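You operate a simulated robot arm through the tools that you are given. There is no shell and no other tool. Be economical: measure what you need, move in short steps, check, and stop when the job is done.

Carry out the task below with a simulated two-armed robot. There is one attempt and no reset: what you move stays moved.

Task
Pour the sorting tray's beads into the bead tray's empty cell, then take that tray to the long table.
Fine: the bead tray on the wooden counter; slide the stopper open to pour and leave it open; put the sorting tray back after; spill nothing.

The check looks at the end state, three seconds after you hand in, the way a careful person would. Anything else that was tipped, shoved, dropped, spilled or broken makes it a failure. A push-on lid holds only when it is set on centred and level and pressed home; a screw cap is set on level and turned clockwise until tight.

Robot
Two 6-joint arms with two-finger parallel grippers on one trunk, on a base that drives. Base frame: it is fixed to the floor where the robot stands at the start and does not move with it; the origin is under the middle of the robot, x ahead of it, y to its left, z up; the surface under the hand at the start is at about z = 880. Readings come in mm, degrees, newtons and seconds.
The left shoulder is at the start at [70, 166, 1380], the right one opposite. With the tool pointing down near the work surface each hand reaches from about 420 to 840 mm from the robot's upright axis, wherever it stands, measured 20 degrees to its own side. Places, roughly: counter end of the long table [-1300, 100, 700]; stopper [500, -200, 900]. Payload 3.91 kg a hand.
Tool frame (each hand has its own): the origin (TCP) lies between the finger pads and is the grasp point; the fingertips stand 30 mm ahead of it; z points along the fingers, y is the line along which they close. Largest opening 110 mm; finger width 20, thickness 10; the body of the gripper, 48 by 112 mm, starts 55 mm behind the TCP.
Orientation is told as [roll, pitch, yaw] about the base's x, y, z axes, in that order, counted from this pose: with the fingers straight down and closing along the base's y, the tool's x points along the base's -x, its y along +y and its z along -z.

Tools
- The arms move only by the tool jog_arm. It takes "left_commands", "right_commands" or both (then of equal length, played together; a hand with none holds still); each is a list of rows, each a list of 7 numbers: the turn, a rotation vector about the tool's x, y, z in units of 5 degrees (1.0 is 5 degrees), then the shift along the tool's x, y, z in units of 40 mm (1.0 is 40 mm), then the gripper command, from -1 (fully open) to 1 (shut), values between in proportion. In form: [[rx, ry, rz, dx, dy, dz, fingers], ...]. A call has 1 to 12 rows; each row shifts and turns the commanded pose from where the row before left it, along the tool's axes as they then stand. A call with a number of a shift or a turn outside -1 to 1 is refused whole. Each row takes 0.2 s and may step no farther than 50 mm and 8.6 degrees from the row before; otherwise, or with a gripper value out of range, the whole call is refused. A pose out of reach is approached as far as the arm can. The call stops where the force on the tool passes 70 N (or 10 N more than at its start, if that is more) or the arm is blocked; 0.2 s more then pass. The fingers move at their own pace (about 108 mm/s each) and stop on an object; they squeeze with about 35 N. The grip force told is the motor's: it shows also when the fingers shut on nothing. Time passes only in rows, and 0.2 s behind the last, so rows that do not move let the fingers close. The reply holds the time, the measured pose of the TCP, the force on the tool along the base axes, the opening and the grip force, in the units named above and with some noise, with the torque about the TCP (base axes, N m) and any sound that the robot's microphone picked up.
- Cameras (640 x 400 px; columns grow to the right, rows downward): "scene" is now at [85.7, 44.5, 1566.2]; the picture's right is [0.78, -0.63, -0.00], its down [-0.58, -0.73, -0.36] and it looks along [0.23, 0.28, -0.93] (base axes); focal length 214 px, centre (320, 200). "left" rides on the left gripper at [77, -7, -115] in its tool frame; the picture's right is [0.09, 1.00, 0.00], its down [-0.80, 0.07, -0.59] and it looks along [-0.59, 0.05, 0.80] (tool axes); focal length 270 px, centre (320, 200). "right" rides on the right gripper at [77, 7, -114] in its tool frame; the picture's right is [-0.09, 1.00, 0.00], its down [-0.80, -0.07, -0.59] and it looks along [-0.59, -0.05, 0.80] (tool axes); focal length 270 px, centre (320, 200). There is no depth. A picture from a camera that has moved, and an enlarged one, comes with that camera's place and axes in the base frame and with its lens.
- camera(camera): a new picture of that camera. No time passes.
- lift_body(by): slides the trunk up (or, below 0, down) by that many mm; the arms and the scene camera ride with it, the base frame stays. It gives what a move gives, with no picture.
- drive_base(legs): drives the robot by 1 to 6 legs, each [ahead, left, turn to the left] in mm, mm and degrees, along the robot's own axes; the way and the turn of a leg run together, so that a leg with both is an arc; at most 1500 mm and 180 degrees a leg. The arms and the cameras ride along, it lands a little off, and it stops where it bumps. It gives what a move gives.
- head_to(pan, tilt): turns the head with the scene camera to pan (to the left, within 86 degrees either way) and tilt (down, from -29 to 69), counted from straight ahead of the robot. It gives what a move gives.
- close_up(camera, box): a new picture of the part [left, top, right, bottom] of that camera's present view, enlarged. No time passes.
- job_done(): hands the job in; it is judged then, once.

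Work in short steps. Places have to be worked out from the pictures, the camera data and where the tool is seen: move nearer, look again, correct. Check each grasp and each placing, and mend what went wrong. You have 120 turns and 88 pictures in all, those below and enlarged ones among them. Open the grippers and draw the arms clear of the work before you hand the job in, unless the task says otherwise; then end with one line.

The tools are called after "Call:" as a command line: name --argument value ..., lists and objects as JSON in quotes. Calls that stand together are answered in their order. jog_arm: Moves the arms, as the interface text tells. Its arguments: {"type":"object","properties":{"left_commands":{"type":"array","items":{"type":"array","items":{"type":"number"}}},"right_commands":{"type":"array","items":{"type":"array","items":{"type":"number"}}}},"required":[]} The other tools are called the same way: lift_body (by) slides the trunk up or down; drive_base (legs) drives the base; head_to (pan, tilt) turns the head that bears the scene camera; camera (camera) takes a picture; close_up (camera, box) takes an enlarged picture of a part of a camera's view; job_done () hands the job in.

At the start:

```text
time: 0.0
left_ee_pos: [689.7, 59.1, 999.9]
left_orientation: [0.0, 0.0, 0.0]
left_ft_force: [0.4, -0.4, -0.1]
left_ft_torque: [-0.01, 0.0, -0.02]
left_grip_width: 109.8
left_finger_force: 0.0
right_ee_pos: [418.0, -395.1, 1287.5]
right_orientation: [0.1, -0.1, 0.0]
right_ft_force: [0.3, -0.4, -0.5]
right_ft_torque: [0.01, -0.02, 0.01]
right_grip_width: 109.7
right_finger_force: 0.1
trunk travel left (down, up): [-875.0, 65.0]
robot x, y, heading: [1.1, 2.2, -0.0]
head pan, tilt: [51.2, 68.8]
```

scene: 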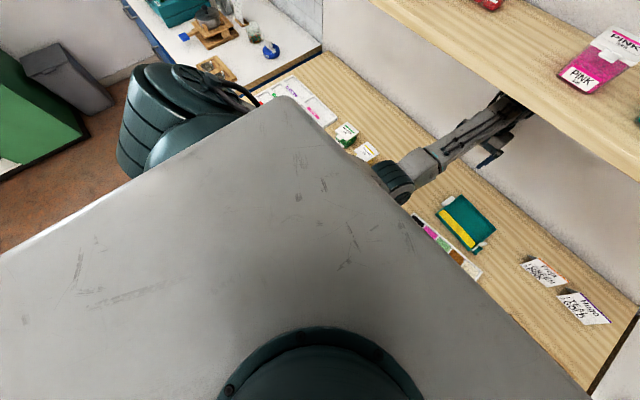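
right: 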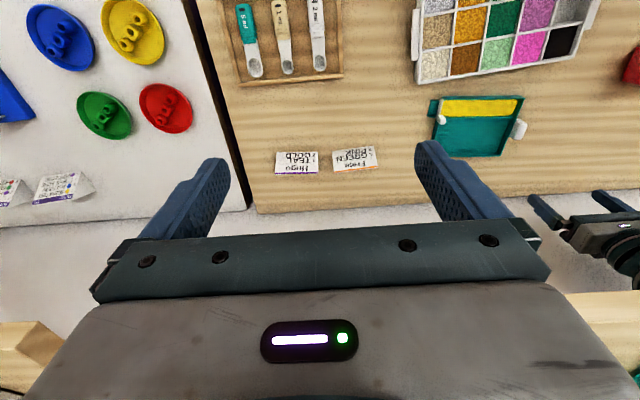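
left: 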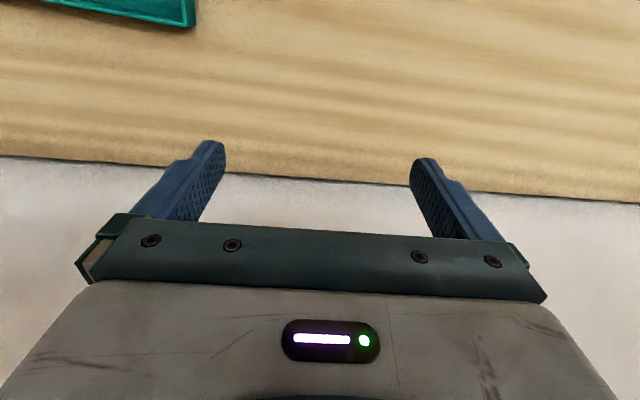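

The right camera shows a teal sorting tray with yellow beads and a multi-cell bead tray. I'll turn the head to see the work area straight ahead and to the right.

Call:
head_to --pan -15 --tilt 60

Call:
camera --camera "scene"

Call:
close_up --camera "right" --box '[400, 0, 640, 170]'

```text
time: 1.4
left_ee_pos: [689.1, 59.1, 1000.6]
left_orientation: [0.0, 0.0, 0.1]
left_ft_force: [0.7, 0.2, 0.1]
left_ft_torque: [-0.02, -0.02, -0.04]
left_grip_width: 110.0
left_finger_force: 0.1
right_ee_pos: [418.9, -395.1, 1287.7]
right_orientation: [0.1, 0.0, -0.1]
right_ft_force: [0.1, -0.3, -0.1]
right_ft_torque: [0.05, 0.02, -0.03]
right_grip_width: 109.7
right_finger_force: 0.1
trunk travel left (down, up): [-875.0, 65.0]
robot x, y, heading: [-0.6, -0.7, 0.2]
head pan, tilt: [-15.0, 60.0]
```

```text
84 pictures are left
camera scene: at [115.1, -16.3, 1575.5], right [-0.26, -0.97, 0.0], down [-0.84, 0.22, -0.5], along [0.48, -0.13, -0.87], focal length 214 px, centre (320, 200)
```

scene: 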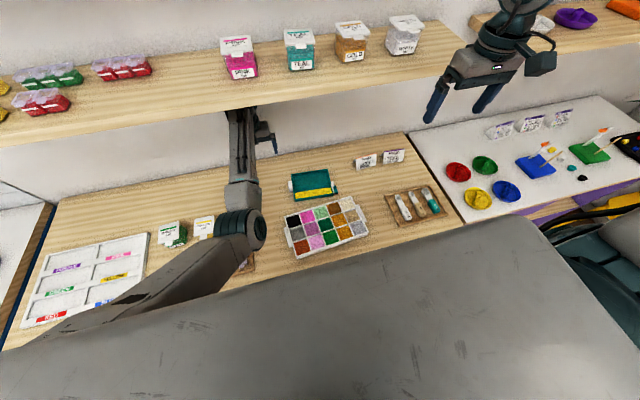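

```text
2.35 times, centred on (520, 85) of right
camera zoom: at [342.0, -388.9, 1403.0], right [0.09, 1.0, 0.0], down [0.8, -0.07, 0.59], along [0.59, -0.05, -0.8], focal length 636 px, centre (-151, 471)
```

zoom: 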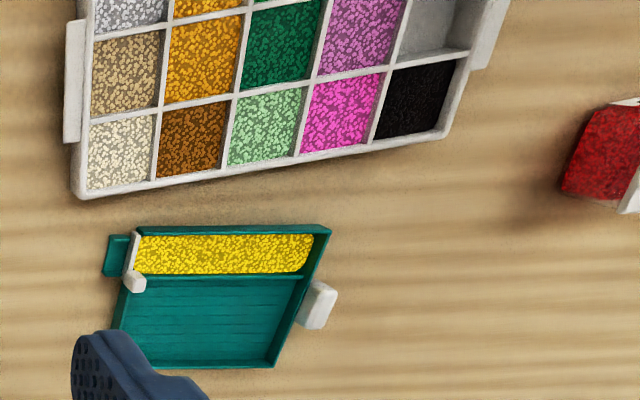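

I'll enlarge the scene view around the two trays to work out the parts and their places.

Call:
close_up --camera "scene" --box '[260, 150, 420, 270]'

```text
3.33 times, centred on (340, 210) of scene
camera zoom: at [115.1, -16.3, 1575.5], right [-0.26, -0.97, 0.0], down [-0.84, 0.22, -0.5], along [0.48, -0.13, -0.87], focal length 715 px, centre (253, 167)
```

zoom: 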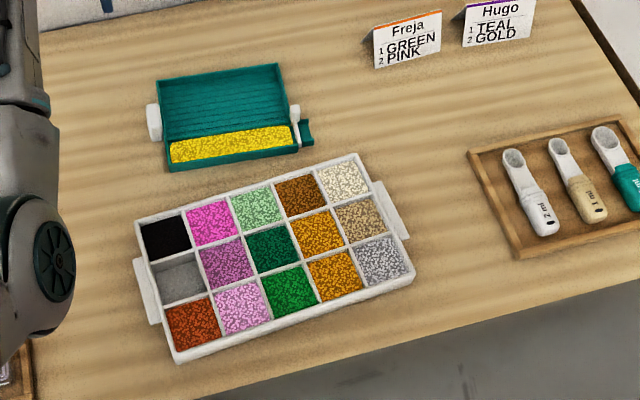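

The spout with the white stopper is near (515,-185), the handle tab near (577,-20) and the empty cell near (384,-14). I'll bring both hands above the sorting tray's ends for a closer look.

Call:
jog_arm --left_commands '[[0, 0, 0, 0.4, -0.07, -0.5, -1], [0, 0, 0, 0.4, -0.07, -0.5, -1], [0, 0, 0, 0.4, -0.07, -0.5, -1], [0, 0, 0, 0.4, -0.07, -0.5, -1], [0, 0, 0, 0.4, -0.07, -0.5, -1], [0, 0, 0, 0.4, -0.07, -0.5, -1], [0, 0, 0, 0.4, -0.07, -0.5, -1]]' --right_commands '[[0, 0, 0, -0.35, 0.75, 0.74, -1], [0, 0, 0, -0.35, 0.75, 0.74, -1], [0, 0, 0, -0.35, 0.75, 0.74, -1], [0, 0, 0, -0.35, 0.75, 0.74, -1], [0, 0, 0, -0.35, 0.75, 0.74, -1], [0, 0, 0, -0.35, 0.75, 0.74, -1], [0, 0, 0, -0.35, 0.75, 0.74, -1]]'

Call:
camera --camera "right"

Call:
camera --camera "left"

```text
time: 3.2
left_ee_pos: [662.5, 67.3, 1043.0]
left_orientation: [2.3, -0.8, 1.8]
left_ft_force: [0.0, 0.4, -0.8]
left_ft_torque: [0.01, 0.0, 0.0]
left_grip_width: 110.1
left_finger_force: 0.1
left hand out of reach, approached as far as the arm can: row 3, 4, 5, 6, 7
right_ee_pos: [424.8, -355.8, 1089.7]
right_orientation: [0.1, -0.2, 0.0]
right_ft_force: [-0.2, 0.3, -0.5]
right_ft_torque: [-0.01, 0.01, -0.01]
right_grip_width: 110.2
right_finger_force: 0.0
right hand out of reach, approached as far as the arm can: row 2, 3, 4, 5, 6, 7
trunk travel left (down, up): [-875.0, 65.0]
robot x, y, heading: [0.3, -3.5, 0.1]
head pan, tilt: [-15.0, 60.0]
stopped in row 7 (left hand): the arm was blocked; the commanded pose is now the measured one
```

```text
81 pictures are left
camera right: at [347.4, -349.4, 1205.4], right [0.09, 1.0, 0.0], down [0.8, -0.07, 0.6], along [0.59, -0.05, -0.8], focal length 270 px, centre (320, 200)
```

right: 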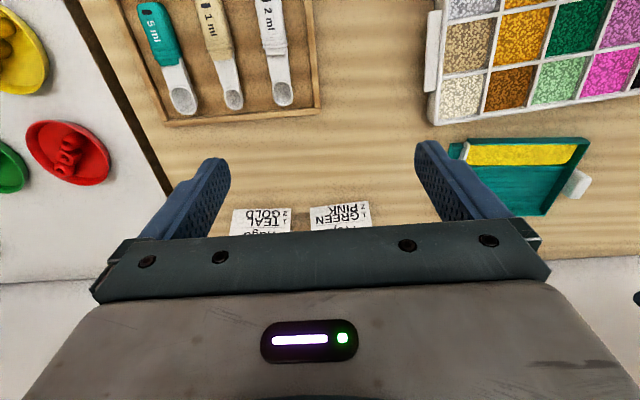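

```text
80 pictures are left
camera left: at [583.4, 53.3, 1156.2], right [-0.12, 0.99, 0.04], down [0.79, 0.07, 0.61], along [0.6, 0.1, -0.79], focal length 270 px, centre (320, 200)
```

left: 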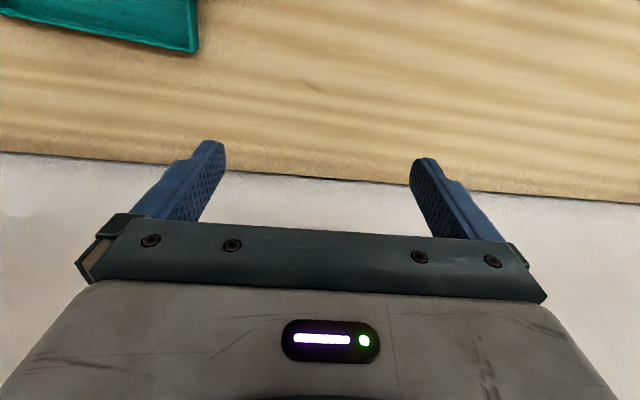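

The left hand likely touched the shelf when raised, so it should come down and back before anything else; I'll also nudge the right one toward the spout in smaller separate moves.

Call:
jog_arm --left_commands '[[-0.23, -0.08, 0.18, 0, 0, 0.7, -1], [-0.23, -0.08, 0.18, 0, 0, 0.7, -1], [0, 0, 0, 0.7, 0, 0, -1], [0, 0, 0, 0.7, 0, 0, -1], [0, 0, 0, 0.7, 0, 0, -1]]' --right_commands '[[0, 0, 0, -0.3, 0, 0, -1], [0, 0, 0, -0.3, 0, 0, -1], [0, 0, 0, -0.3, 0.5, 0, -1], [0, 0, 0, -0.3, 0.5, 0, -1], [0, 0, 0, -0.3, 0.5, 0, -1]]'

```text
time: 4.5
left_ee_pos: [649.5, 135.4, 1051.4]
left_orientation: [9.1, -10.0, 1.9]
left_ft_force: [-0.3, -0.2, -0.1]
left_ft_torque: [-0.02, -0.01, -0.01]
left_grip_width: 109.7
left_finger_force: 0.0
left hand out of reach, approached as far as the arm can: row 5
right_ee_pos: [442.7, -367.1, 1093.5]
right_orientation: [0.2, -0.1, 0.1]
right_ft_force: [-0.6, -0.1, 0.4]
right_ft_torque: [-0.01, -0.03, -0.02]
right_grip_width: 109.8
right_finger_force: 0.0
right hand out of reach, approached as far as the arm can: row 1, 2, 3, 4, 5
trunk travel left (down, up): [-875.0, 65.0]
robot x, y, heading: [-0.5, -1.7, 0.0]
head pan, tilt: [-15.0, 60.0]
stopped in row 5 (left hand): the arm was blocked; the commanded pose is now the measured one
```

The left hand strayed oddly. I'll look at both arms with the scene camera.

Call:
head_to --pan 25 --tilt 35

Call:
camera --camera "scene"

Call:
head_to --pan -35 --tilt 40

Call:
camera --camera "scene"

```text
time: 5.5
left_ee_pos: [649.1, 134.3, 1051.9]
left_orientation: [9.1, -10.0, 2.0]
left_ft_force: [0.0, 0.1, -0.1]
left_ft_torque: [0.03, 0.01, 0.0]
left_grip_width: 110.3
left_finger_force: 0.0
right_ee_pos: [443.3, -366.0, 1092.4]
right_orientation: [0.2, -0.1, 0.0]
right_ft_force: [-0.1, -0.8, 0.1]
right_ft_torque: [-0.03, -0.01, -0.03]
right_grip_width: 109.9
right_finger_force: 0.1
trunk travel left (down, up): [-875.0, 65.0]
robot x, y, heading: [0.8, 1.9, -0.3]
head pan, tilt: [25.0, 35.0]
```

```text
79 pictures are left
camera scene: at [132.2, 37.4, 1609.7], right [0.42, -0.91, 0.0], down [-0.52, -0.24, -0.82], along [0.74, 0.35, -0.57], focal length 214 px, centre (320, 200)
```

scene: 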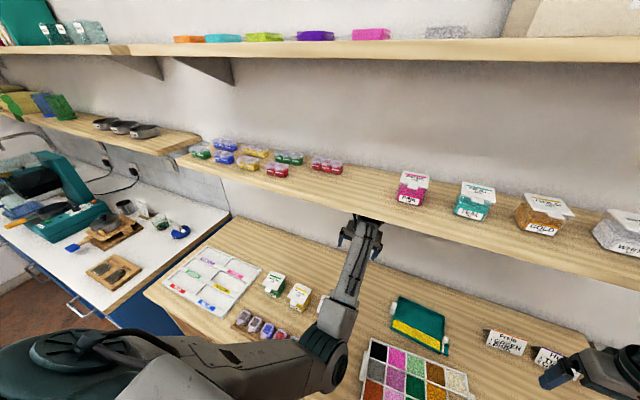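

```text
time: 6.8
left_ee_pos: [647.0, 135.0, 1051.8]
left_orientation: [9.1, -10.0, 2.1]
left_ft_force: [0.1, 0.3, 0.4]
left_ft_torque: [-0.01, 0.01, -0.01]
left_grip_width: 110.0
left_finger_force: 0.0
right_ee_pos: [440.7, -365.0, 1092.2]
right_orientation: [0.2, -0.1, 0.0]
right_ft_force: [-0.4, -0.1, 0.7]
right_ft_torque: [-0.01, -0.02, -0.04]
right_grip_width: 109.9
right_finger_force: 0.2
trunk travel left (down, up): [-875.0, 65.0]
robot x, y, heading: [-1.6, 1.7, 0.2]
head pan, tilt: [-35.0, 40.0]
```

```text
78 pictures are left
camera scene: at [120.4, -47.9, 1602.3], right [-0.57, -0.82, 0.0], down [-0.53, 0.37, -0.77], along [0.63, -0.44, -0.64], focal length 214 px, centre (320, 200)
```

scene: 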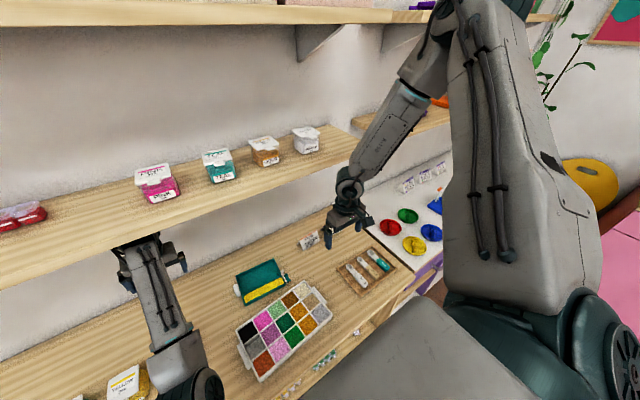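

The left arm is elbow-low with its hand under the shelf; the right is elbow-high. I'll lower each hand a little in small steps to free them and see how they respond.

Call:
jog_arm --left_commands '[[0, 0, 0, 0, 0, 0.5, -1], [0, 0, 0, 0, 0, 0.5, -1]]' --right_commands '[[0, 0, 0, 0, 0, 0.7, -1], [0, 0, 0, 0, 0, 0.7, -1]]'

```text
time: 7.4
left_ee_pos: [654.3, 134.3, 1011.1]
left_orientation: [8.6, -9.7, 1.7]
left_ft_force: [-0.3, 0.0, -0.1]
left_ft_torque: [-0.02, 0.02, 0.03]
left_grip_width: 110.4
left_finger_force: 0.0
right_ee_pos: [438.7, -374.0, 1036.0]
right_orientation: [0.4, -0.2, 0.0]
right_ft_force: [-0.7, -0.8, -0.8]
right_ft_torque: [0.02, 0.02, 0.01]
right_grip_width: 110.0
right_finger_force: 0.0
right hand out of reach, approached as far as the arm can: row 1, 2
trunk travel left (down, up): [-875.0, 65.0]
robot x, y, heading: [2.8, 1.3, 0.4]
head pan, tilt: [-35.0, 40.0]
```

The right hand's commanded pose may lag behind the real one; I'll test with a small move back toward its own side.

Call:
jog_arm --right_commands '[[0, 0, 0, 0.3, -0.75, 0.5, -1], [0, 0, 0, 0.3, -0.75, 0.5, -1], [0, 0, 0, 0.3, -0.75, 0.5, -1]]'

```text
time: 8.2
left_ee_pos: [652.0, 135.6, 1013.9]
left_orientation: [8.8, -10.0, 1.9]
left_ft_force: [0.0, -0.5, 0.0]
left_ft_torque: [-0.01, -0.02, 0.03]
left_grip_width: 110.1
left_finger_force: 0.3
right_ee_pos: [401.6, -464.6, 978.2]
right_orientation: [0.3, -0.2, 0.1]
right_ft_force: [-0.5, -0.8, -0.1]
right_ft_torque: [0.01, -0.01, 0.01]
right_grip_width: 110.2
right_finger_force: 0.0
trunk travel left (down, up): [-875.0, 65.0]
robot x, y, heading: [1.5, 0.7, 0.0]
head pan, tilt: [-35.0, 40.0]
```

Commands start from the reached pose, good. Now I try the right hand forward and inward at this lower height.

Call:
jog_arm --right_commands '[[0, 0, 0, -0.75, 0.5, 0, -1], [0, 0, 0, -0.75, 0.5, 0, -1], [0, 0, 0, -0.75, 0.5, 0, -1]]'

```text
time: 9.0
left_ee_pos: [652.5, 134.4, 1014.7]
left_orientation: [8.8, -9.9, 1.9]
left_ft_force: [0.7, 0.3, 0.4]
left_ft_torque: [-0.04, -0.04, 0.0]
left_grip_width: 110.1
left_finger_force: 0.1
right_ee_pos: [481.2, -418.8, 983.5]
right_orientation: [0.4, -0.2, -0.1]
right_ft_force: [0.3, 0.9, -0.8]
right_ft_torque: [-0.04, -0.01, 0.0]
right_grip_width: 109.9
right_finger_force: 0.0
right hand out of reach, approached as far as the arm can: row 3
trunk travel left (down, up): [-875.0, 65.0]
robot x, y, heading: [2.6, -0.7, 0.2]
head pan, tilt: [-35.0, 40.0]
```

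The limits seem to come from the wrist bending with each elbow posture. I'll back the base away from the counter to get free space, then re-posture the left arm.

Call:
drive_base --legs '[[-400, 0, 0]]'

Call:
jog_arm --left_commands '[[-0.85, -0.97, 0.2, 0, 0, 0, -1], [-0.85, -0.97, 0.2, 0, 0, 0, -1], [0, 0, 0, 0, 0, -1, -1], [0, 0, 0, 0, 0, -1, -1]]'

```text
time: 11.5
left_ee_pos: [257.9, 137.9, 1012.1]
left_orientation: [8.8, -9.8, 2.1]
left_ft_force: [0.5, -0.3, 0.2]
left_ft_torque: [0.01, -0.01, 0.01]
left_grip_width: 109.8
left_finger_force: 0.0
right_ee_pos: [87.8, -417.6, 984.4]
right_orientation: [0.3, -0.1, 0.1]
right_ft_force: [-0.1, 0.1, -0.4]
right_ft_torque: [0.02, 0.01, 0.02]
right_grip_width: 109.9
right_finger_force: 0.1
trunk travel left (down, up): [-875.0, 65.0]
robot x, y, heading: [-395.3, -2.1, 0.1]
head pan, tilt: [-35.0, 40.0]
```

```text
time: 12.7
left_ee_pos: [254.1, 201.3, 1081.6]
left_orientation: [24.3, -19.3, -1.0]
left_ft_force: [0.7, 0.2, 0.1]
left_ft_torque: [-0.01, 0.04, -0.01]
left_grip_width: 110.1
left_finger_force: 0.1
left hand out of reach, approached as far as the arm can: row 3, 4
right_ee_pos: [86.8, -417.0, 983.7]
right_orientation: [0.2, -0.1, 0.3]
right_ft_force: [0.1, 0.3, -0.4]
right_ft_torque: [0.01, 0.03, -0.03]
right_grip_width: 110.2
right_finger_force: 0.0
trunk travel left (down, up): [-875.0, 65.0]
robot x, y, heading: [-394.2, 1.3, -0.1]
head pan, tilt: [-35.0, 40.0]
stopped in row 4 (left hand): the arm was blocked; the commanded pose is now the measured one
```

I had the turn signs reversed; I'll straighten the left hand back to pointing down while bringing it lower.

Call:
jog_arm --left_commands '[[0.97, 0.78, 0, 0, 0, 0.4, -1], [0.97, 0.78, 0, 0, 0, 0.4, -1], [0.97, 0.78, 0, 0, 0, 0.4, -1], [0.97, 0.78, 0, 0, 0, 0.4, -1], [0.97, 0.78, 0, 0, 0, 0.4, -1]]'

Call:
head_to --pan 30 --tilt 45

Call:
camera --camera "scene"

```text
time: 13.9
left_ee_pos: [269.1, 218.5, 1005.4]
left_orientation: [-1.3, -0.1, 2.9]
left_ft_force: [-0.5, -0.2, -0.7]
left_ft_torque: [-0.04, 0.02, -0.02]
left_grip_width: 110.1
left_finger_force: 0.1
right_ee_pos: [86.9, -416.6, 984.1]
right_orientation: [0.2, -0.2, 0.3]
right_ft_force: [0.1, 0.4, 0.3]
right_ft_torque: [-0.01, -0.05, 0.03]
right_grip_width: 109.8
right_finger_force: 0.0
trunk travel left (down, up): [-875.0, 65.0]
robot x, y, heading: [-395.2, -1.8, -0.0]
head pan, tilt: [-35.0, 40.0]
```

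```text
time: 15.3
left_ee_pos: [268.9, 218.1, 1005.2]
left_orientation: [-1.1, -0.3, 2.9]
left_ft_force: [-1.0, 0.1, 0.2]
left_ft_torque: [0.02, 0.02, -0.01]
left_grip_width: 110.1
left_finger_force: 0.1
right_ee_pos: [86.9, -415.9, 984.1]
right_orientation: [0.3, -0.2, 0.2]
right_ft_force: [0.3, -0.3, 0.3]
right_ft_torque: [0.02, -0.01, 0.0]
right_grip_width: 110.0
right_finger_force: 0.1
trunk travel left (down, up): [-875.0, 65.0]
robot x, y, heading: [-397.8, -3.5, 0.0]
head pan, tilt: [30.0, 45.0]
```

```text
77 pictures are left
camera scene: at [-275.2, 41.5, 1595.0], right [0.5, -0.87, 0.0], down [-0.61, -0.35, -0.71], along [0.61, 0.35, -0.71], focal length 214 px, centre (320, 200)
```

scene: 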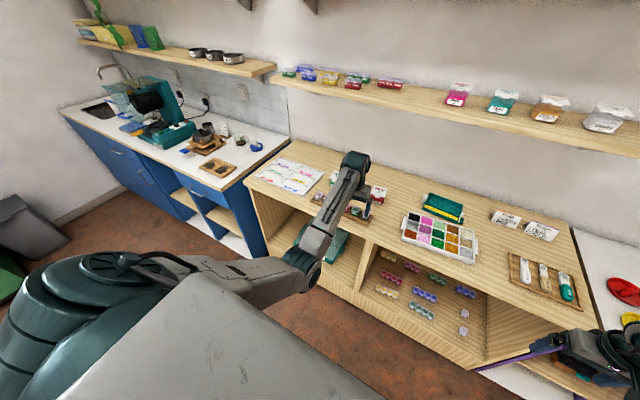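

Both hands are now in free space. I'll raise the trunk fully for more vertical room and test the left hand's near range at lower height.

Call:
lift_body --by 64

Call:
jog_arm --left_commands '[[0, 0, 0, 0.8, 0, 0, -1], [0, 0, 0, 0.8, 0, 0, -1], [0, 0, 0, 0.5, 0, 0.8, -1], [0, 0, 0, 0.5, 0, 0.8, -1], [0, 0, 0, 0.5, 0, 0.8, -1]]'

```text
time: 16.3
left_ee_pos: [268.7, 217.0, 1069.0]
left_orientation: [-1.1, -0.2, 2.9]
left_ft_force: [0.2, -0.7, 0.3]
left_ft_torque: [0.02, 0.0, 0.05]
left_grip_width: 109.6
left_finger_force: 0.0
right_ee_pos: [87.6, -417.9, 1048.5]
right_orientation: [0.3, -0.3, 0.2]
right_ft_force: [-0.4, -0.3, -0.5]
right_ft_torque: [0.01, 0.02, 0.03]
right_grip_width: 109.7
right_finger_force: 0.0
trunk travel left (down, up): [-939.0, 1.0]
robot x, y, heading: [-396.5, -2.8, 0.1]
head pan, tilt: [30.0, 45.0]
```

```text
time: 17.5
left_ee_pos: [163.2, 207.7, 948.4]
left_orientation: [-1.2, -0.2, 2.9]
left_ft_force: [-0.4, -0.6, 0.5]
left_ft_torque: [-0.01, 0.01, 0.01]
left_grip_width: 110.0
left_finger_force: 0.1
left hand out of reach, approached as far as the arm can: row 1, 2
right_ee_pos: [85.3, -417.0, 1048.1]
right_orientation: [0.4, -0.4, 0.1]
right_ft_force: [1.1, 0.1, 1.2]
right_ft_torque: [-0.01, -0.01, 0.03]
right_grip_width: 110.0
right_finger_force: 0.0
trunk travel left (down, up): [-939.0, 1.0]
robot x, y, heading: [-397.3, 0.5, 0.3]
head pan, tilt: [30.0, 45.0]
```

Lower heights work. I'll probe further inward at this height.

Call:
jog_arm --left_commands '[[0, 0, 0, 0.7, -0.3, 0.2, -1], [0, 0, 0, 0.7, -0.3, 0, -1], [0, 0, 0, 0.7, -0.3, 0, -1], [0, 0, 0, 0.7, -0.3, 0, -1]]' --right_commands '[[0, 0, 0, 0, 0, 0.9, -1], [0, 0, 0, 0, 0, 0.9, -1], [0, 0, 0, -0.8, 0.8, 0.7, -1], [0, 0, 0, -0.8, 0.8, 0, -1]]'

```text
refused: row 3 steps farther than a row can; nothing moved
```

That row was too long; I'll shorten it.

Call:
jog_arm --left_commands '[[0, 0, 0, 0.7, -0.3, 0.2, -1], [0, 0, 0, 0.7, -0.3, 0, -1], [0, 0, 0, 0.7, -0.3, 0, -1], [0, 0, 0, 0.7, -0.3, 0, -1]]' --right_commands '[[0, 0, 0, 0, 0, 0.9, -1], [0, 0, 0, 0, 0, 0.9, -1], [0, 0, 0, -0.7, 0.7, 0.7, -1], [0, 0, 0, -0.7, 0.7, 0, -1]]'

```text
time: 18.5
left_ee_pos: [54.1, 155.4, 939.2]
left_orientation: [-0.7, -0.3, 2.9]
left_ft_force: [0.5, 0.3, 0.1]
left_ft_torque: [-0.01, -0.04, -0.02]
left_grip_width: 109.9
left_finger_force: 0.1
right_ee_pos: [82.9, -424.4, 1024.0]
right_orientation: [0.4, -0.3, 0.2]
right_ft_force: [0.3, -0.5, 0.0]
right_ft_torque: [0.0, -0.01, 0.02]
right_grip_width: 110.2
right_finger_force: 0.0
right hand out of reach, approached as far as the arm can: row 1, 2, 3, 4
trunk travel left (down, up): [-939.0, 1.0]
robot x, y, heading: [-397.2, -2.3, 0.1]
head pan, tilt: [30.0, 45.0]
```

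The left arm works well at low height. The right arm is stuck in its high-elbow posture; I'll look at it.

Call:
head_to --pan -55 --tilt 30

Call:
camera --camera "scene"

```text
time: 20.1
left_ee_pos: [52.4, 155.0, 936.8]
left_orientation: [-0.9, -0.2, 2.9]
left_ft_force: [0.2, 0.4, 0.2]
left_ft_torque: [0.04, -0.02, 0.02]
left_grip_width: 110.0
left_finger_force: 0.0
right_ee_pos: [83.8, -422.7, 1024.1]
right_orientation: [0.3, -0.3, 0.2]
right_ft_force: [-0.2, -0.4, 0.0]
right_ft_torque: [0.01, 0.0, -0.03]
right_grip_width: 110.2
right_finger_force: 0.1
trunk travel left (down, up): [-939.0, 1.0]
robot x, y, heading: [-393.6, -2.4, 0.3]
head pan, tilt: [-55.0, 30.0]
```

```text
76 pictures are left
camera scene: at [-293.5, -73.0, 1681.6], right [-0.82, -0.58, 0.0], down [-0.29, 0.41, -0.87], along [0.5, -0.71, -0.5], focal length 214 px, centre (320, 200)
```

scene: 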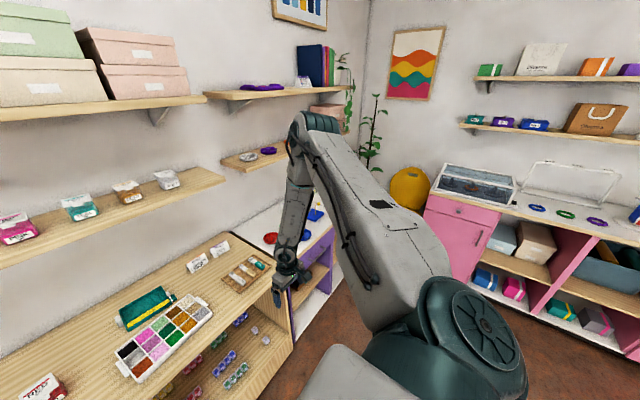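

The right forearm hangs straight over the hand, so the wrist is at its singular pose. I'll tilt the hand sideways, move it outward past that point, then straighten.

Call:
jog_arm --right_commands '[[1, 0, 0, 0, 0, 0, -1], [1, 0, 0, 0, 0, 0, -1], [1, 0, 0, 0, 0, 0, -1], [1, 0, 0, 0, 0, 0, -1], [1, 0, 0, 0, 0, 0, -1], [1, 0, 0, 0, 0, 0, -1], [0, 0, 0, -0.6, 0, 0, -1], [0, 0, 0, -0.6, 0, 0, -1], [0, 0, 0, -0.6, 0, 0, -1], [0, 0, 0, -0.6, 0, 0, -1], [0, 0, 0, -0.6, 0, 0, -1], [0, 0, 0, -0.6, 0, 0, -1]]'

```text
time: 22.7
left_ee_pos: [53.0, 154.0, 937.2]
left_orientation: [-1.0, -0.2, 2.8]
left_ft_force: [0.3, -0.2, -0.3]
left_ft_torque: [0.02, 0.01, 0.0]
left_grip_width: 110.2
left_finger_force: 0.1
right_ee_pos: [136.1, -555.9, 1064.8]
right_orientation: [-29.6, -0.2, 0.2]
right_ft_force: [0.0, -0.1, 0.0]
right_ft_torque: [-0.01, 0.05, 0.0]
right_grip_width: 110.1
right_finger_force: 0.1
right hand out of reach, approached as far as the arm can: row 1, 2, 3, 4, 5, 6, 7, 8, 9, 10, 11, 12
trunk travel left (down, up): [-939.0, 1.0]
robot x, y, heading: [-398.7, -3.6, 0.1]
head pan, tilt: [-55.0, 30.0]
```

The limit moves with the wrist, not the tilt. I'll straighten the hand and probe how low the right hand gets closer in to the robot.

Call:
jog_arm --right_commands '[[-1, 0, 0, 0, 0.6, 0, -1], [-1, 0, 0, 0, 0.6, 0, -1], [-1, 0, 0, 0, 0.6, 0, -1], [-1, 0, 0, 0, 0, 0, -1], [-1, 0, 0, 0, 0, 0, -1], [-0.9, 0, 0, 0, 0, 0, -1], [0, 0, 0, 0.7, 0, 0.7, -1], [0, 0, 0, 0.7, 0, 0.7, -1], [0, 0, 0, 0.5, 0, 0.8, -1], [0, 0, 0, 0, 0, 0.9, -1], [0, 0, 0, 0, 0, 0.9, -1], [0, 0, 0, 0, 0, 0.9, -1]]'

```text
time: 25.3
left_ee_pos: [50.7, 154.6, 937.5]
left_orientation: [-0.8, -0.4, 2.9]
left_ft_force: [0.4, -0.4, -0.6]
left_ft_torque: [0.0, -0.03, 0.05]
left_grip_width: 109.7
left_finger_force: 0.0
right_ee_pos: [8.0, -520.2, 990.5]
right_orientation: [-0.1, -0.2, 0.2]
right_ft_force: [-0.2, 0.1, 0.1]
right_ft_torque: [-0.03, 0.01, 0.01]
right_grip_width: 110.0
right_finger_force: 0.1
right hand out of reach, approached as far as the arm can: row 1, 2, 3, 6, 7, 8, 9, 10, 11, 12
trunk travel left (down, up): [-939.0, 1.0]
robot x, y, heading: [-397.3, -3.3, 0.1]
head pan, tilt: [-55.0, 30.0]
```

The handles will need the fingers closing along x anyway, so I'll turn the right hand 90° in free space (and test whether that frees its range).

Call:
jog_arm --right_commands '[[0, 0, 1, 0.3, 0.3, -0.5, -1], [0, 0, 1, 0, 0, -0.5, -1], [0, 0, 1, 0, 0, 0, -1], [0, 0, 1, 0, 0, 0, -1], [0, 0, 1, 0, 0, 0, -1], [0, 0, 1, 0, 0, 0, -1], [0, 0, 1, 0, 0, 0, -1], [0, 0, 1, 0, 0, 0, -1], [0, 0, 1, 0, 0, 0, -1], [0, 0, 1, 0, 0, 0, -1], [0, 0, 1, 0, 0, 0, -1], [0, 0, 1, 0, 0, 0, -1]]'

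```text
time: 27.9
left_ee_pos: [53.5, 156.4, 937.3]
left_orientation: [-0.8, -0.3, 2.9]
left_ft_force: [-0.3, -0.1, -0.7]
left_ft_torque: [0.0, -0.02, 0.0]
left_grip_width: 109.9
left_finger_force: 0.1
right_ee_pos: [-3.8, -506.4, 1030.6]
right_orientation: [0.1, -0.3, -59.9]
right_ft_force: [0.1, 0.7, 0.1]
right_ft_torque: [-0.02, 0.02, -0.02]
right_grip_width: 110.1
right_finger_force: 0.2
trunk travel left (down, up): [-939.0, 1.0]
robot x, y, heading: [-394.8, -2.1, 0.2]
head pan, tilt: [-55.0, 30.0]
```

Turning works. I'll finish the turn and then try going down and outward.

Call:
jog_arm --right_commands '[[0, 0, 1, 0, 0, 0, -1], [0, 0, 1, 0, 0, 0, -1], [0, 0, 1, 0, 0, 0, -1], [0, 0, 1, 0, 0, 0, -1], [0, 0, 1, 0, 0, 0, -1], [0, 0, 1, 0, 0, 0, -1], [0, 0, 0, 0, 0, 0.8, -1], [0, 0, 0, 0, 0, 0.8, -1], [0, 0, 0, 0, 0, 0.8, -1], [0, 0, 0, 0, 0, 0.8, -1]]'

Call:
camera --camera "scene"

```text
time: 30.1
left_ee_pos: [51.8, 154.2, 937.0]
left_orientation: [-0.8, -0.2, 3.0]
left_ft_force: [-0.6, -0.2, 0.1]
left_ft_torque: [0.02, 0.02, -0.05]
left_grip_width: 110.3
left_finger_force: 0.0
right_ee_pos: [-23.7, -521.7, 980.2]
right_orientation: [0.3, -0.2, -89.8]
right_ft_force: [-0.6, -0.7, 0.4]
right_ft_torque: [0.01, 0.02, 0.0]
right_grip_width: 109.7
right_finger_force: 0.0
right hand out of reach, approached as far as the arm can: row 8, 9, 10
trunk travel left (down, up): [-939.0, 1.0]
robot x, y, heading: [-395.9, -3.8, 0.2]
head pan, tilt: [-55.0, 30.0]
```

```text
75 pictures are left
camera scene: at [-293.9, -74.0, 1681.6], right [-0.82, -0.58, 0.0], down [-0.29, 0.41, -0.87], along [0.5, -0.71, -0.5], focal length 214 px, centre (320, 200)
```

scene: 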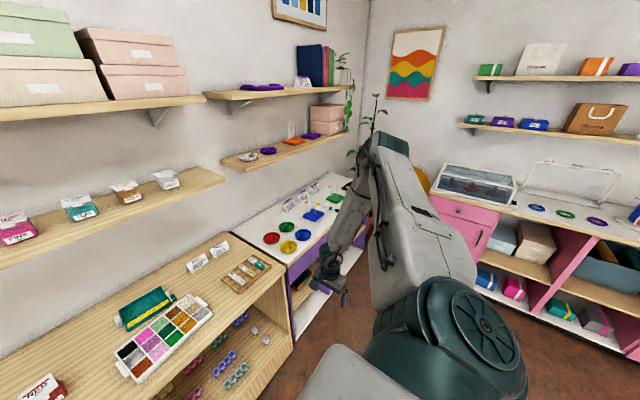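

The right hand can't extend far but may well reach the needed area straight ahead of its shoulder. I'll test moving it inward there.

Call:
jog_arm --right_commands '[[0, 0, 0, 0, 0, -0.8, -1], [0, 0, 0, 0.9, 0, 0, -1], [0, 0, 0, 0.9, 0, 0, -1], [0, 0, 0, 0.9, 0, 0, -1], [0, 0, 0, 0.9, 0, 0, -1], [0, 0, 0, 0.9, 0.2, 0, -1], [0, 0, 0, 0.9, 0.2, 0, -1], [0, 0, 0, 0.9, 0.2, 0, -1], [0, 0, 0, 0.9, 0.2, 0, -1]]'

```text
time: 32.1
left_ee_pos: [52.5, 155.6, 936.7]
left_orientation: [-0.9, -0.3, 2.9]
left_ft_force: [-0.2, -0.9, -0.4]
left_ft_torque: [0.0, -0.01, 0.01]
left_grip_width: 110.0
left_finger_force: 0.1
right_ee_pos: [-44.1, -350.5, 1032.2]
right_orientation: [0.3, -0.2, -89.8]
right_ft_force: [0.5, -0.6, -0.2]
right_ft_torque: [-0.03, 0.02, 0.02]
right_grip_width: 110.2
right_finger_force: 0.0
right hand out of reach, approached as far as the arm can: row 5, 6, 7, 8, 9
trunk travel left (down, up): [-939.0, 1.0]
robot x, y, heading: [-393.5, -1.9, 0.2]
head pan, tilt: [-55.0, 30.0]
```

Readings indicate the right arm is in a "shoulder-flipped" posture with its shoulder yaw at a limit. I'll swing the hand round its shoulder to the outside and back, in order to bring it over the top into the same posture as the left arm; first part of the swing now.

Call:
jog_arm --right_commands '[[0, 0, 1, -0.593, -0.423, -0.3, -1], [0, 0, 1, -0.593, -0.423, -0.3, -1], [0, 0, 1, -0.593, -0.423, -0.3, -1], [0, 0, 1, -0.593, -0.423, -0.3, -1], [0, 0, 1, -0.593, -0.423, -0.3, -1], [0, 0, 1, -0.593, -0.423, -0.3, -1], [0, 0, 1, -0.593, -0.423, -0.3, -1], [0, 0, 1, -0.593, -0.423, -0.3, -1], [0, 0, 1, -0.593, -0.423, -0.3, -1], [0, 0, 1, -0.593, -0.423, -0.3, -1], [0, 0, 1, -0.593, -0.423, -0.3, -1], [0, 0, 1, -0.593, -0.423, -0.3, -1]]'

Call:
head_to --pan -80 --tilt 20

Call:
camera --camera "scene"

```text
time: 34.7
left_ee_pos: [49.3, 153.8, 940.2]
left_orientation: [-0.9, -0.5, 2.9]
left_ft_force: [-0.6, 0.4, -0.6]
left_ft_torque: [-0.02, -0.01, 0.02]
left_grip_width: 110.3
left_finger_force: 0.1
right_ee_pos: [-224.7, -371.7, 1028.1]
right_orientation: [0.2, 0.3, -140.0]
right_ft_force: [0.1, -1.2, -0.5]
right_ft_torque: [0.01, -0.04, -0.01]
right_grip_width: 110.3
right_finger_force: 0.1
right hand out of reach, approached as far as the arm can: row 3, 4, 5, 6, 7, 8, 9, 10, 11, 12
trunk travel left (down, up): [-939.0, 1.0]
robot x, y, heading: [-397.3, -2.4, 0.2]
head pan, tilt: [-55.0, 30.0]
```

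```text
time: 35.6
left_ee_pos: [53.1, 155.1, 937.7]
left_orientation: [-0.9, -0.2, 2.9]
left_ft_force: [-0.2, 0.1, -0.1]
left_ft_torque: [0.05, 0.03, 0.0]
left_grip_width: 110.2
left_finger_force: 0.1
right_ee_pos: [-219.7, -372.1, 1028.3]
right_orientation: [0.2, 0.1, -139.8]
right_ft_force: [-1.1, 0.3, -0.1]
right_ft_torque: [0.01, -0.03, 0.03]
right_grip_width: 109.8
right_finger_force: 0.1
trunk travel left (down, up): [-939.0, 1.0]
robot x, y, heading: [-396.6, 1.4, 0.1]
head pan, tilt: [-80.0, 20.0]
```

```text
74 pictures are left
camera scene: at [-328.3, -90.5, 1697.7], right [-0.98, -0.18, 0.0], down [-0.06, 0.34, -0.94], along [0.17, -0.92, -0.34], focal length 214 px, centre (320, 200)
```

scene: 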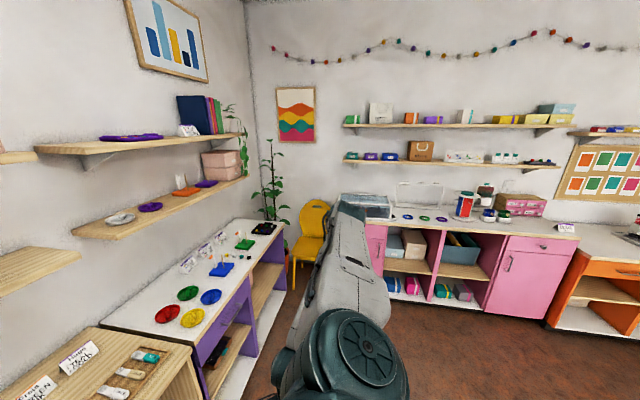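

The solver drifts here, so this route is poor. I'll bring the right hand back out front and higher, turning it back, to then try stretching the arm forward with the tool pointing forward instead.

Call:
jog_arm --right_commands '[[0, 0, -1, 0, 0.35, 0, -1], [0, 0, -1, 0, 0.35, 0, -1], [0, 0, -1, 0, 0.35, 0, -1], [0, 0, -1, 0, 0.35, 0, -1], [0, 0, -1, 0, 0.35, -0.4, -1], [0, 0, -1, 0, 0.35, -0.4, -1], [0, 0, -1, 0, 0.35, -0.4, -1], [0, 0, -1, 0, 0.35, -0.4, -1], [0, 0, -1, 0, 0.35, -0.4, -1], [0, 0, -1, 0, 0.35, -0.4, -1], [0, 0, -1, 0, 0.35, -0.4, -1], [0, 0, -1, 0, 0.35, -0.4, -1]]'

Call:
jog_arm --right_commands '[[0, 0, -1, 0, 0, -0.5, -1], [0, 0, -1, 0, 0, -0.5, -1], [0, 0, -1, 0, 0, -0.5, -1], [0, 0, -1, 0, 0, -0.5, -1], [0, 0, -1, 0, 0, -0.5, -1], [0, 0, -1, 0, 0, -0.5, -1], [0, 0, -1, 0, 0, 0, -1], [0, 0, -1, 0, 0, 0, -1], [0, 0, -1, 0, 0, 0, -1], [0, 0, -1, 0, 0, 0, -1], [0, 0, -1, 0, 0, 0, -1], [0, 0, -1, 0, 0, 0, -1]]'

```text
time: 38.2
left_ee_pos: [52.2, 155.9, 936.4]
left_orientation: [-0.9, -0.3, 2.8]
left_ft_force: [0.6, 1.0, 0.7]
left_ft_torque: [0.01, 0.02, -0.02]
left_grip_width: 110.1
left_finger_force: 0.0
right_ee_pos: [-74.3, -375.4, 1153.6]
right_orientation: [0.1, -0.4, -79.8]
right_ft_force: [-0.4, 0.1, 0.1]
right_ft_torque: [-0.02, 0.0, 0.03]
right_grip_width: 110.1
right_finger_force: 0.1
right hand out of reach, approached as far as the arm can: row 1, 2, 4, 5, 7, 9
trunk travel left (down, up): [-939.0, 1.0]
robot x, y, heading: [-396.8, 0.2, 0.1]
head pan, tilt: [-80.0, 20.0]
```

```text
time: 40.8
left_ee_pos: [52.1, 153.4, 937.5]
left_orientation: [-0.9, -0.3, 2.9]
left_ft_force: [-0.2, -0.8, -0.1]
left_ft_torque: [0.06, -0.04, 0.0]
left_grip_width: 110.0
left_finger_force: 0.1
right_ee_pos: [-74.2, -374.7, 1270.2]
right_orientation: [-0.1, -0.3, -19.7]
right_ft_force: [-0.4, -0.2, -0.6]
right_ft_torque: [-0.03, -0.01, 0.0]
right_grip_width: 110.1
right_finger_force: 0.1
right hand out of reach, approached as far as the arm can: row 5
trunk travel left (down, up): [-939.0, 1.0]
robot x, y, heading: [-397.3, -1.4, 0.1]
head pan, tilt: [-80.0, 20.0]
```

Back in front. Now I pitch the right tool forward about its wrist (moving the fingertips forward) toward horizontal.

Call:
jog_arm --right_commands '[[0, 0, -1, 0, 0, 0, -1], [0, 0, -1, 0, 0, 0, -1], [0, 0, -1, 0, 0, 0, -1], [0, 0, -1, 0, 0, 0, -1], [0, -1, 0, -0.545, 0, 0, -1], [0, -1, 0, -0.545, 0, 0, -1], [0, -1, 0, -0.545, 0, 0, -1], [0, -1, 0, -0.545, 0, 0, -1], [0, -1, 0, -0.545, 0, 0, -1], [0, -1, 0, -0.545, 0, 0, -1], [0, -1, 0, -0.545, 0, 0, -1], [0, -1, 0, -0.545, 0, 0, -1]]'

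Call:
jog_arm --right_commands '[[0, -1, 0, -0.545, 0, 0, -1], [0, -1, 0, -0.545, 0, 0, -1], [0, -1, 0, -0.545, 0, 0, -1], [0, -1, 0, -0.545, 0, 0, -1], [0, -1, 0, -0.545, 0, 0, -1], [0, -1, 0, -0.545, 0, 0, -1], [0, -1, 0, -0.545, 0, 0, -1], [0, -1, 0, -0.545, 0, 0, -1], [0, 0, 0, 0, 0.5, 0, -1], [0, 0, 0, 0, 0.5, 0, -1], [0, 0, 0, 0, 0.5, 0, -1], [0, 0, 0, 0, 0.5, 0, -1]]'

```text
time: 43.4
left_ee_pos: [52.9, 155.3, 936.2]
left_orientation: [-0.9, -0.2, 2.9]
left_ft_force: [0.2, 0.5, 0.1]
left_ft_torque: [0.01, -0.01, -0.05]
left_grip_width: 109.8
left_finger_force: 0.0
right_ee_pos: [89.8, -370.8, 1322.8]
right_orientation: [-0.2, -40.3, 0.3]
right_ft_force: [0.3, 0.3, -0.4]
right_ft_torque: [0.01, 0.0, 0.02]
right_grip_width: 110.1
right_finger_force: 0.1
trunk travel left (down, up): [-939.0, 1.0]
robot x, y, heading: [-398.3, -2.2, -0.1]
head pan, tilt: [-80.0, 20.0]
```

```text
time: 46.0
left_ee_pos: [52.6, 155.9, 936.7]
left_orientation: [-0.9, -0.2, 2.9]
left_ft_force: [0.5, 0.3, 0.2]
left_ft_torque: [-0.01, -0.01, 0.02]
left_grip_width: 110.1
left_finger_force: 0.0
right_ee_pos: [114.7, -357.2, 1499.5]
right_orientation: [-1.1, -80.1, 1.4]
right_ft_force: [-0.7, 0.6, 0.2]
right_ft_torque: [0.03, -0.02, 0.0]
right_grip_width: 110.0
right_finger_force: 0.2
right hand out of reach, approached as far as the arm can: row 5, 6, 7, 8, 9, 10, 11, 12
trunk travel left (down, up): [-939.0, 1.0]
robot x, y, heading: [-397.8, -3.6, 0.2]
head pan, tilt: [-80.0, 20.0]
```

The tool points forward now. Next: stretch straight forward along the tool axis to see how far it extends.

Call:
jog_arm --right_commands '[[0, 0, 0, 0, 0, 0.9, -1], [0, 0, 0, 0, 0, 0.9, -1], [0, 0, 0, 0, 0, 0.9, -1], [0, 0, 0, 0, 0, 0.9, -1], [0, 0, 0, 0, 0, 0.9, -1], [0, 0, 0, 0, 0, 0.9, -1], [0, 0, 0, 0, 0, 0.9, -1]]'

Call:
head_to --pan -45 --tilt 20

Call:
camera --camera "scene"

```text
time: 47.6
left_ee_pos: [53.1, 154.6, 937.8]
left_orientation: [-1.0, -0.2, 2.9]
left_ft_force: [0.5, -0.2, 0.6]
left_ft_torque: [-0.03, -0.01, 0.0]
left_grip_width: 109.9
left_finger_force: 0.1
right_ee_pos: [214.1, -469.7, 1515.2]
right_orientation: [-0.8, -80.1, 1.0]
right_ft_force: [-0.3, 0.0, -0.6]
right_ft_torque: [-0.04, 0.0, 0.01]
right_grip_width: 110.3
right_finger_force: 0.0
right hand out of reach, approached as far as the arm can: row 1, 2, 3, 4, 5, 6, 7
trunk travel left (down, up): [-939.0, 1.0]
robot x, y, heading: [-395.7, -3.2, 0.2]
head pan, tilt: [-80.0, 20.0]
```

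```text
time: 48.6
left_ee_pos: [53.3, 154.9, 937.9]
left_orientation: [-0.9, -0.2, 2.9]
left_ft_force: [0.0, -0.3, -0.5]
left_ft_torque: [-0.02, -0.02, 0.01]
left_grip_width: 109.8
left_finger_force: 0.0
right_ee_pos: [213.7, -469.1, 1516.1]
right_orientation: [-0.9, -80.1, 1.2]
right_ft_force: [-0.2, -0.2, -0.7]
right_ft_torque: [-0.01, 0.02, -0.01]
right_grip_width: 110.1
right_finger_force: 0.1
trunk travel left (down, up): [-939.0, 1.0]
robot x, y, heading: [-398.3, -1.0, 0.1]
head pan, tilt: [-45.0, 20.0]
```

```text
73 pictures are left
camera scene: at [-280.0, -65.0, 1697.7], right [-0.71, -0.71, 0.0], down [-0.24, 0.24, -0.94], along [0.67, -0.66, -0.34], focal length 214 px, centre (320, 200)
```

scene: 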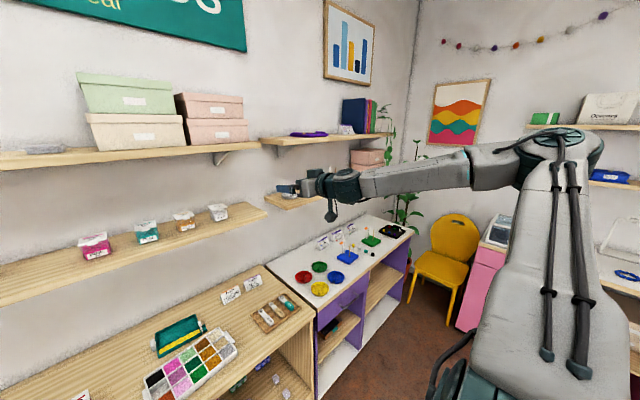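

The right arm's elbow is swung outward in a flipped posture; its shoulder joints are at limits. I worked out a rigid swing of the whole arm about the shoulder that brings the upper arm up and back; first 12 small steps of that.

Call:
jog_arm --right_commands '[[0.692, -0.455, -0.295, -0.71, -0.653, -0.655, -1], [0.692, -0.455, -0.295, -0.71, -0.653, -0.655, -1], [0.692, -0.455, -0.295, -0.71, -0.653, -0.655, -1], [0.692, -0.455, -0.295, -0.71, -0.653, -0.655, -1], [0.692, -0.455, -0.295, -0.71, -0.653, -0.655, -1], [0.692, -0.455, -0.295, -0.71, -0.653, -0.655, -1], [0.692, -0.455, -0.295, -0.71, -0.653, -0.655, -1], [0.692, -0.455, -0.295, -0.71, -0.653, -0.655, -1], [0.692, -0.455, -0.295, -0.71, -0.653, -0.655, -1], [0.692, -0.455, -0.295, -0.71, -0.653, -0.655, -1], [0.692, -0.455, -0.295, -0.71, -0.653, -0.655, -1], [0.692, -0.455, -0.295, -0.71, -0.653, -0.655, -1]]'

Call:
head_to --pan -75 --tilt -5

Call:
camera --camera "scene"

```text
time: 51.2
left_ee_pos: [50.8, 152.6, 938.3]
left_orientation: [-0.8, -0.3, 2.8]
left_ft_force: [0.2, -1.1, 0.2]
left_ft_torque: [0.03, -0.02, 0.0]
left_grip_width: 110.2
left_finger_force: 0.1
right_ee_pos: [-162.5, -564.8, 1847.2]
right_orientation: [-151.3, -62.8, 111.0]
right_ft_force: [-0.2, -0.5, 0.2]
right_ft_torque: [-0.03, 0.01, 0.04]
right_grip_width: 110.0
right_finger_force: 0.1
right hand out of reach, approached as far as the arm can: row 2, 3, 4, 5, 6, 11, 12
trunk travel left (down, up): [-939.0, 1.0]
robot x, y, heading: [-397.4, -0.9, 0.3]
head pan, tilt: [-45.0, 20.0]
```

```text
time: 52.1
left_ee_pos: [52.8, 155.3, 936.7]
left_orientation: [-0.9, -0.1, 2.8]
left_ft_force: [-0.2, -0.2, 0.3]
left_ft_torque: [0.0, 0.0, 0.01]
left_grip_width: 109.9
left_finger_force: 0.2
right_ee_pos: [-154.6, -561.3, 1848.3]
right_orientation: [-150.7, -62.7, 110.5]
right_ft_force: [0.0, -0.1, 0.4]
right_ft_torque: [-0.02, 0.02, -0.03]
right_grip_width: 110.0
right_finger_force: 0.0
trunk travel left (down, up): [-939.0, 1.0]
robot x, y, heading: [-398.4, -1.9, 0.2]
head pan, tilt: [-75.0, -5.0]
```

```text
72 pictures are left
camera scene: at [-321.5, -83.0, 1737.7], right [-0.97, -0.26, 0.0], down [0.02, -0.08, -1.0], along [0.26, -0.96, 0.09], focal length 214 px, centre (320, 200)
```

scene: 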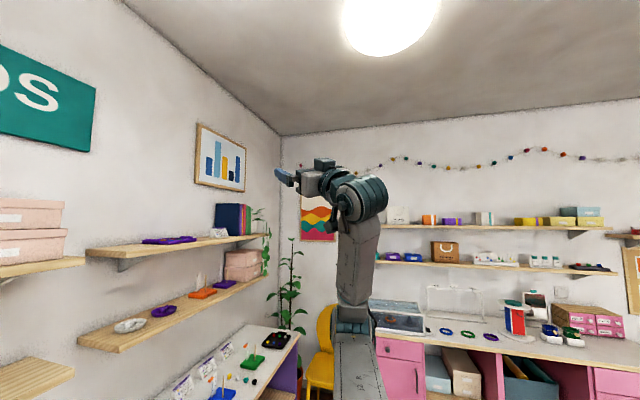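

Now it makes sense: it's a human-like arm, its elbow was lifted out sideways past 90° and it has just come to the crossover with the forearm up. I'll swing the whole arm inward about the vertical through the shoulder by 60°, which should bring the elbow forward.

Call:
jog_arm --right_commands '[[-0.889, -0.224, 0.4, -0.04, 0.857, 0.386, -1], [-0.889, -0.224, 0.4, -0.04, 0.857, 0.386, -1], [-0.889, -0.224, 0.4, -0.04, 0.857, 0.386, -1], [-0.889, -0.224, 0.4, -0.04, 0.857, 0.386, -1], [-0.889, -0.224, 0.4, -0.04, 0.857, 0.386, -1], [-0.889, -0.224, 0.4, -0.04, 0.857, 0.386, -1], [-0.889, -0.224, 0.4, -0.04, 0.857, 0.386, -1], [-0.889, -0.224, 0.4, -0.04, 0.857, 0.386, -1], [-0.889, -0.224, 0.4, -0.04, 0.857, 0.386, -1], [-0.889, -0.224, 0.4, -0.04, 0.857, 0.386, -1], [-0.889, -0.224, 0.4, -0.04, 0.857, 0.386, -1], [-0.889, -0.224, 0.4, -0.04, 0.857, 0.386, -1]]'

Call:
head_to --pan -45 --tilt 10

Call:
camera --camera "scene"

```text
time: 54.8
left_ee_pos: [53.1, 156.1, 935.4]
left_orientation: [-1.0, -0.3, 2.8]
left_ft_force: [-0.3, 0.6, -1.0]
left_ft_torque: [-0.02, 0.0, -0.02]
left_grip_width: 110.1
left_finger_force: 0.0
right_ee_pos: [68.1, -237.0, 1815.8]
right_orientation: [-150.8, -62.9, 170.9]
right_ft_force: [0.6, 0.0, -0.8]
right_ft_torque: [-0.01, -0.01, -0.05]
right_grip_width: 109.9
right_finger_force: 0.1
right hand out of reach, approached as far as the arm can: row 6, 7, 8, 9, 10, 11, 12
trunk travel left (down, up): [-939.0, 1.0]
robot x, y, heading: [-397.4, 2.1, -0.0]
head pan, tilt: [-75.0, -5.0]
```

```text
time: 55.7
left_ee_pos: [52.3, 154.6, 935.8]
left_orientation: [-0.9, -0.2, 2.9]
left_ft_force: [-0.8, 0.2, 1.0]
left_ft_torque: [0.0, 0.01, 0.05]
left_grip_width: 110.1
left_finger_force: 0.0
right_ee_pos: [66.4, -242.0, 1814.6]
right_orientation: [-151.1, -62.8, 171.0]
right_ft_force: [0.5, -0.2, 0.1]
right_ft_torque: [0.0, -0.03, 0.02]
right_grip_width: 109.8
right_finger_force: 0.0
trunk travel left (down, up): [-939.0, 1.0]
robot x, y, heading: [-399.1, -3.3, 0.2]
head pan, tilt: [-45.0, 10.0]
```

```text
71 pictures are left
camera scene: at [-280.2, -65.7, 1714.0], right [-0.71, -0.71, 0.0], down [-0.12, 0.12, -0.98], along [0.7, -0.7, -0.17], focal length 214 px, centre (320, 200)
```

scene: 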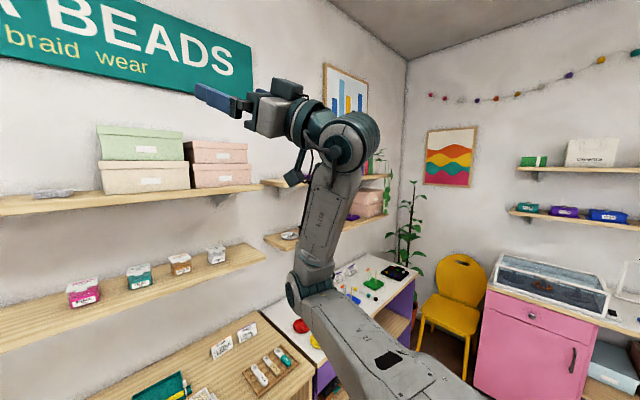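

The right arm is now forward with the elbow low, forearm up. Next I swing it down about the shoulder's lateral axis by 40°.

Call:
jog_arm --right_commands '[[-0.058, 0.743, 0.29, 0.913, -0.02, 0.24, -1], [-0.058, 0.743, 0.29, 0.913, -0.02, 0.24, -1], [-0.058, 0.743, 0.29, 0.913, -0.02, 0.24, -1], [-0.058, 0.743, 0.29, 0.913, -0.02, 0.24, -1], [-0.058, 0.743, 0.29, 0.913, -0.02, 0.24, -1], [-0.058, 0.743, 0.29, 0.913, -0.02, 0.24, -1], [-0.058, 0.743, 0.29, 0.913, -0.02, 0.24, -1], [-0.058, 0.743, 0.29, 0.913, -0.02, 0.24, -1], [-0.058, 0.743, 0.29, 0.913, -0.02, 0.24, -1], [-0.058, 0.743, 0.29, 0.913, -0.02, 0.24, -1]]'

```text
time: 57.9
left_ee_pos: [52.6, 155.8, 937.2]
left_orientation: [-0.9, -0.2, 2.9]
left_ft_force: [-0.7, 0.4, 0.1]
left_ft_torque: [-0.02, 0.0, 0.0]
left_grip_width: 110.1
left_finger_force: 0.1
right_ee_pos: [213.8, -240.3, 1471.3]
right_orientation: [4.5, -76.3, 16.9]
right_ft_force: [0.2, 0.6, -0.2]
right_ft_torque: [-0.01, 0.01, 0.0]
right_grip_width: 109.7
right_finger_force: 0.1
trunk travel left (down, up): [-939.0, 1.0]
robot x, y, heading: [-396.1, 0.6, -0.0]
head pan, tilt: [-45.0, 10.0]
```

Clean move. Now I pitch the right tool down toward vertical while lowering it.

Call:
jog_arm --right_commands '[[0, 1, 0, 0.9, 0, 0.2, -1], [0, 1, 0, 0.9, 0, 0.2, -1], [0, 1, 0, 0.9, 0, 0.2, -1], [0, 1, 0, 0.9, 0, 0.2, -1], [0, 1, 0, 0.9, 0, 0.3, -1], [0, 1, 0, 0.9, 0, 0.3, -1], [0, 1, 0, 0.8, 0, 0.4, -1], [0, 1, 0, 0.7, 0, 0.5, -1], [0, 1, 0, 0.6, 0, 0.6, -1], [0, 1, 0, 0.5, 0, 0.7, -1], [0, 1, 0, 0.5, 0, 0.7, -1], [0, 1, 0, 0.4, 0, 0.7, -1]]'

```text
time: 60.5
left_ee_pos: [51.8, 154.6, 937.8]
left_orientation: [-0.7, -0.3, 2.9]
left_ft_force: [-0.2, -0.2, 0.1]
left_ft_torque: [-0.03, -0.02, -0.01]
left_grip_width: 109.8
left_finger_force: 0.0
right_ee_pos: [29.7, -338.7, 1119.6]
right_orientation: [1.2, -16.5, 20.8]
right_ft_force: [-0.4, -1.1, 0.5]
right_ft_torque: [-0.01, 0.0, -0.02]
right_grip_width: 110.0
right_finger_force: 0.1
right hand out of reach, approached as far as the arm can: row 1, 2, 3, 4, 5, 6, 7, 8, 9, 10, 11, 12
trunk travel left (down, up): [-939.0, 1.0]
robot x, y, heading: [-399.2, -1.2, 0.0]
head pan, tilt: [-45.0, 10.0]
```

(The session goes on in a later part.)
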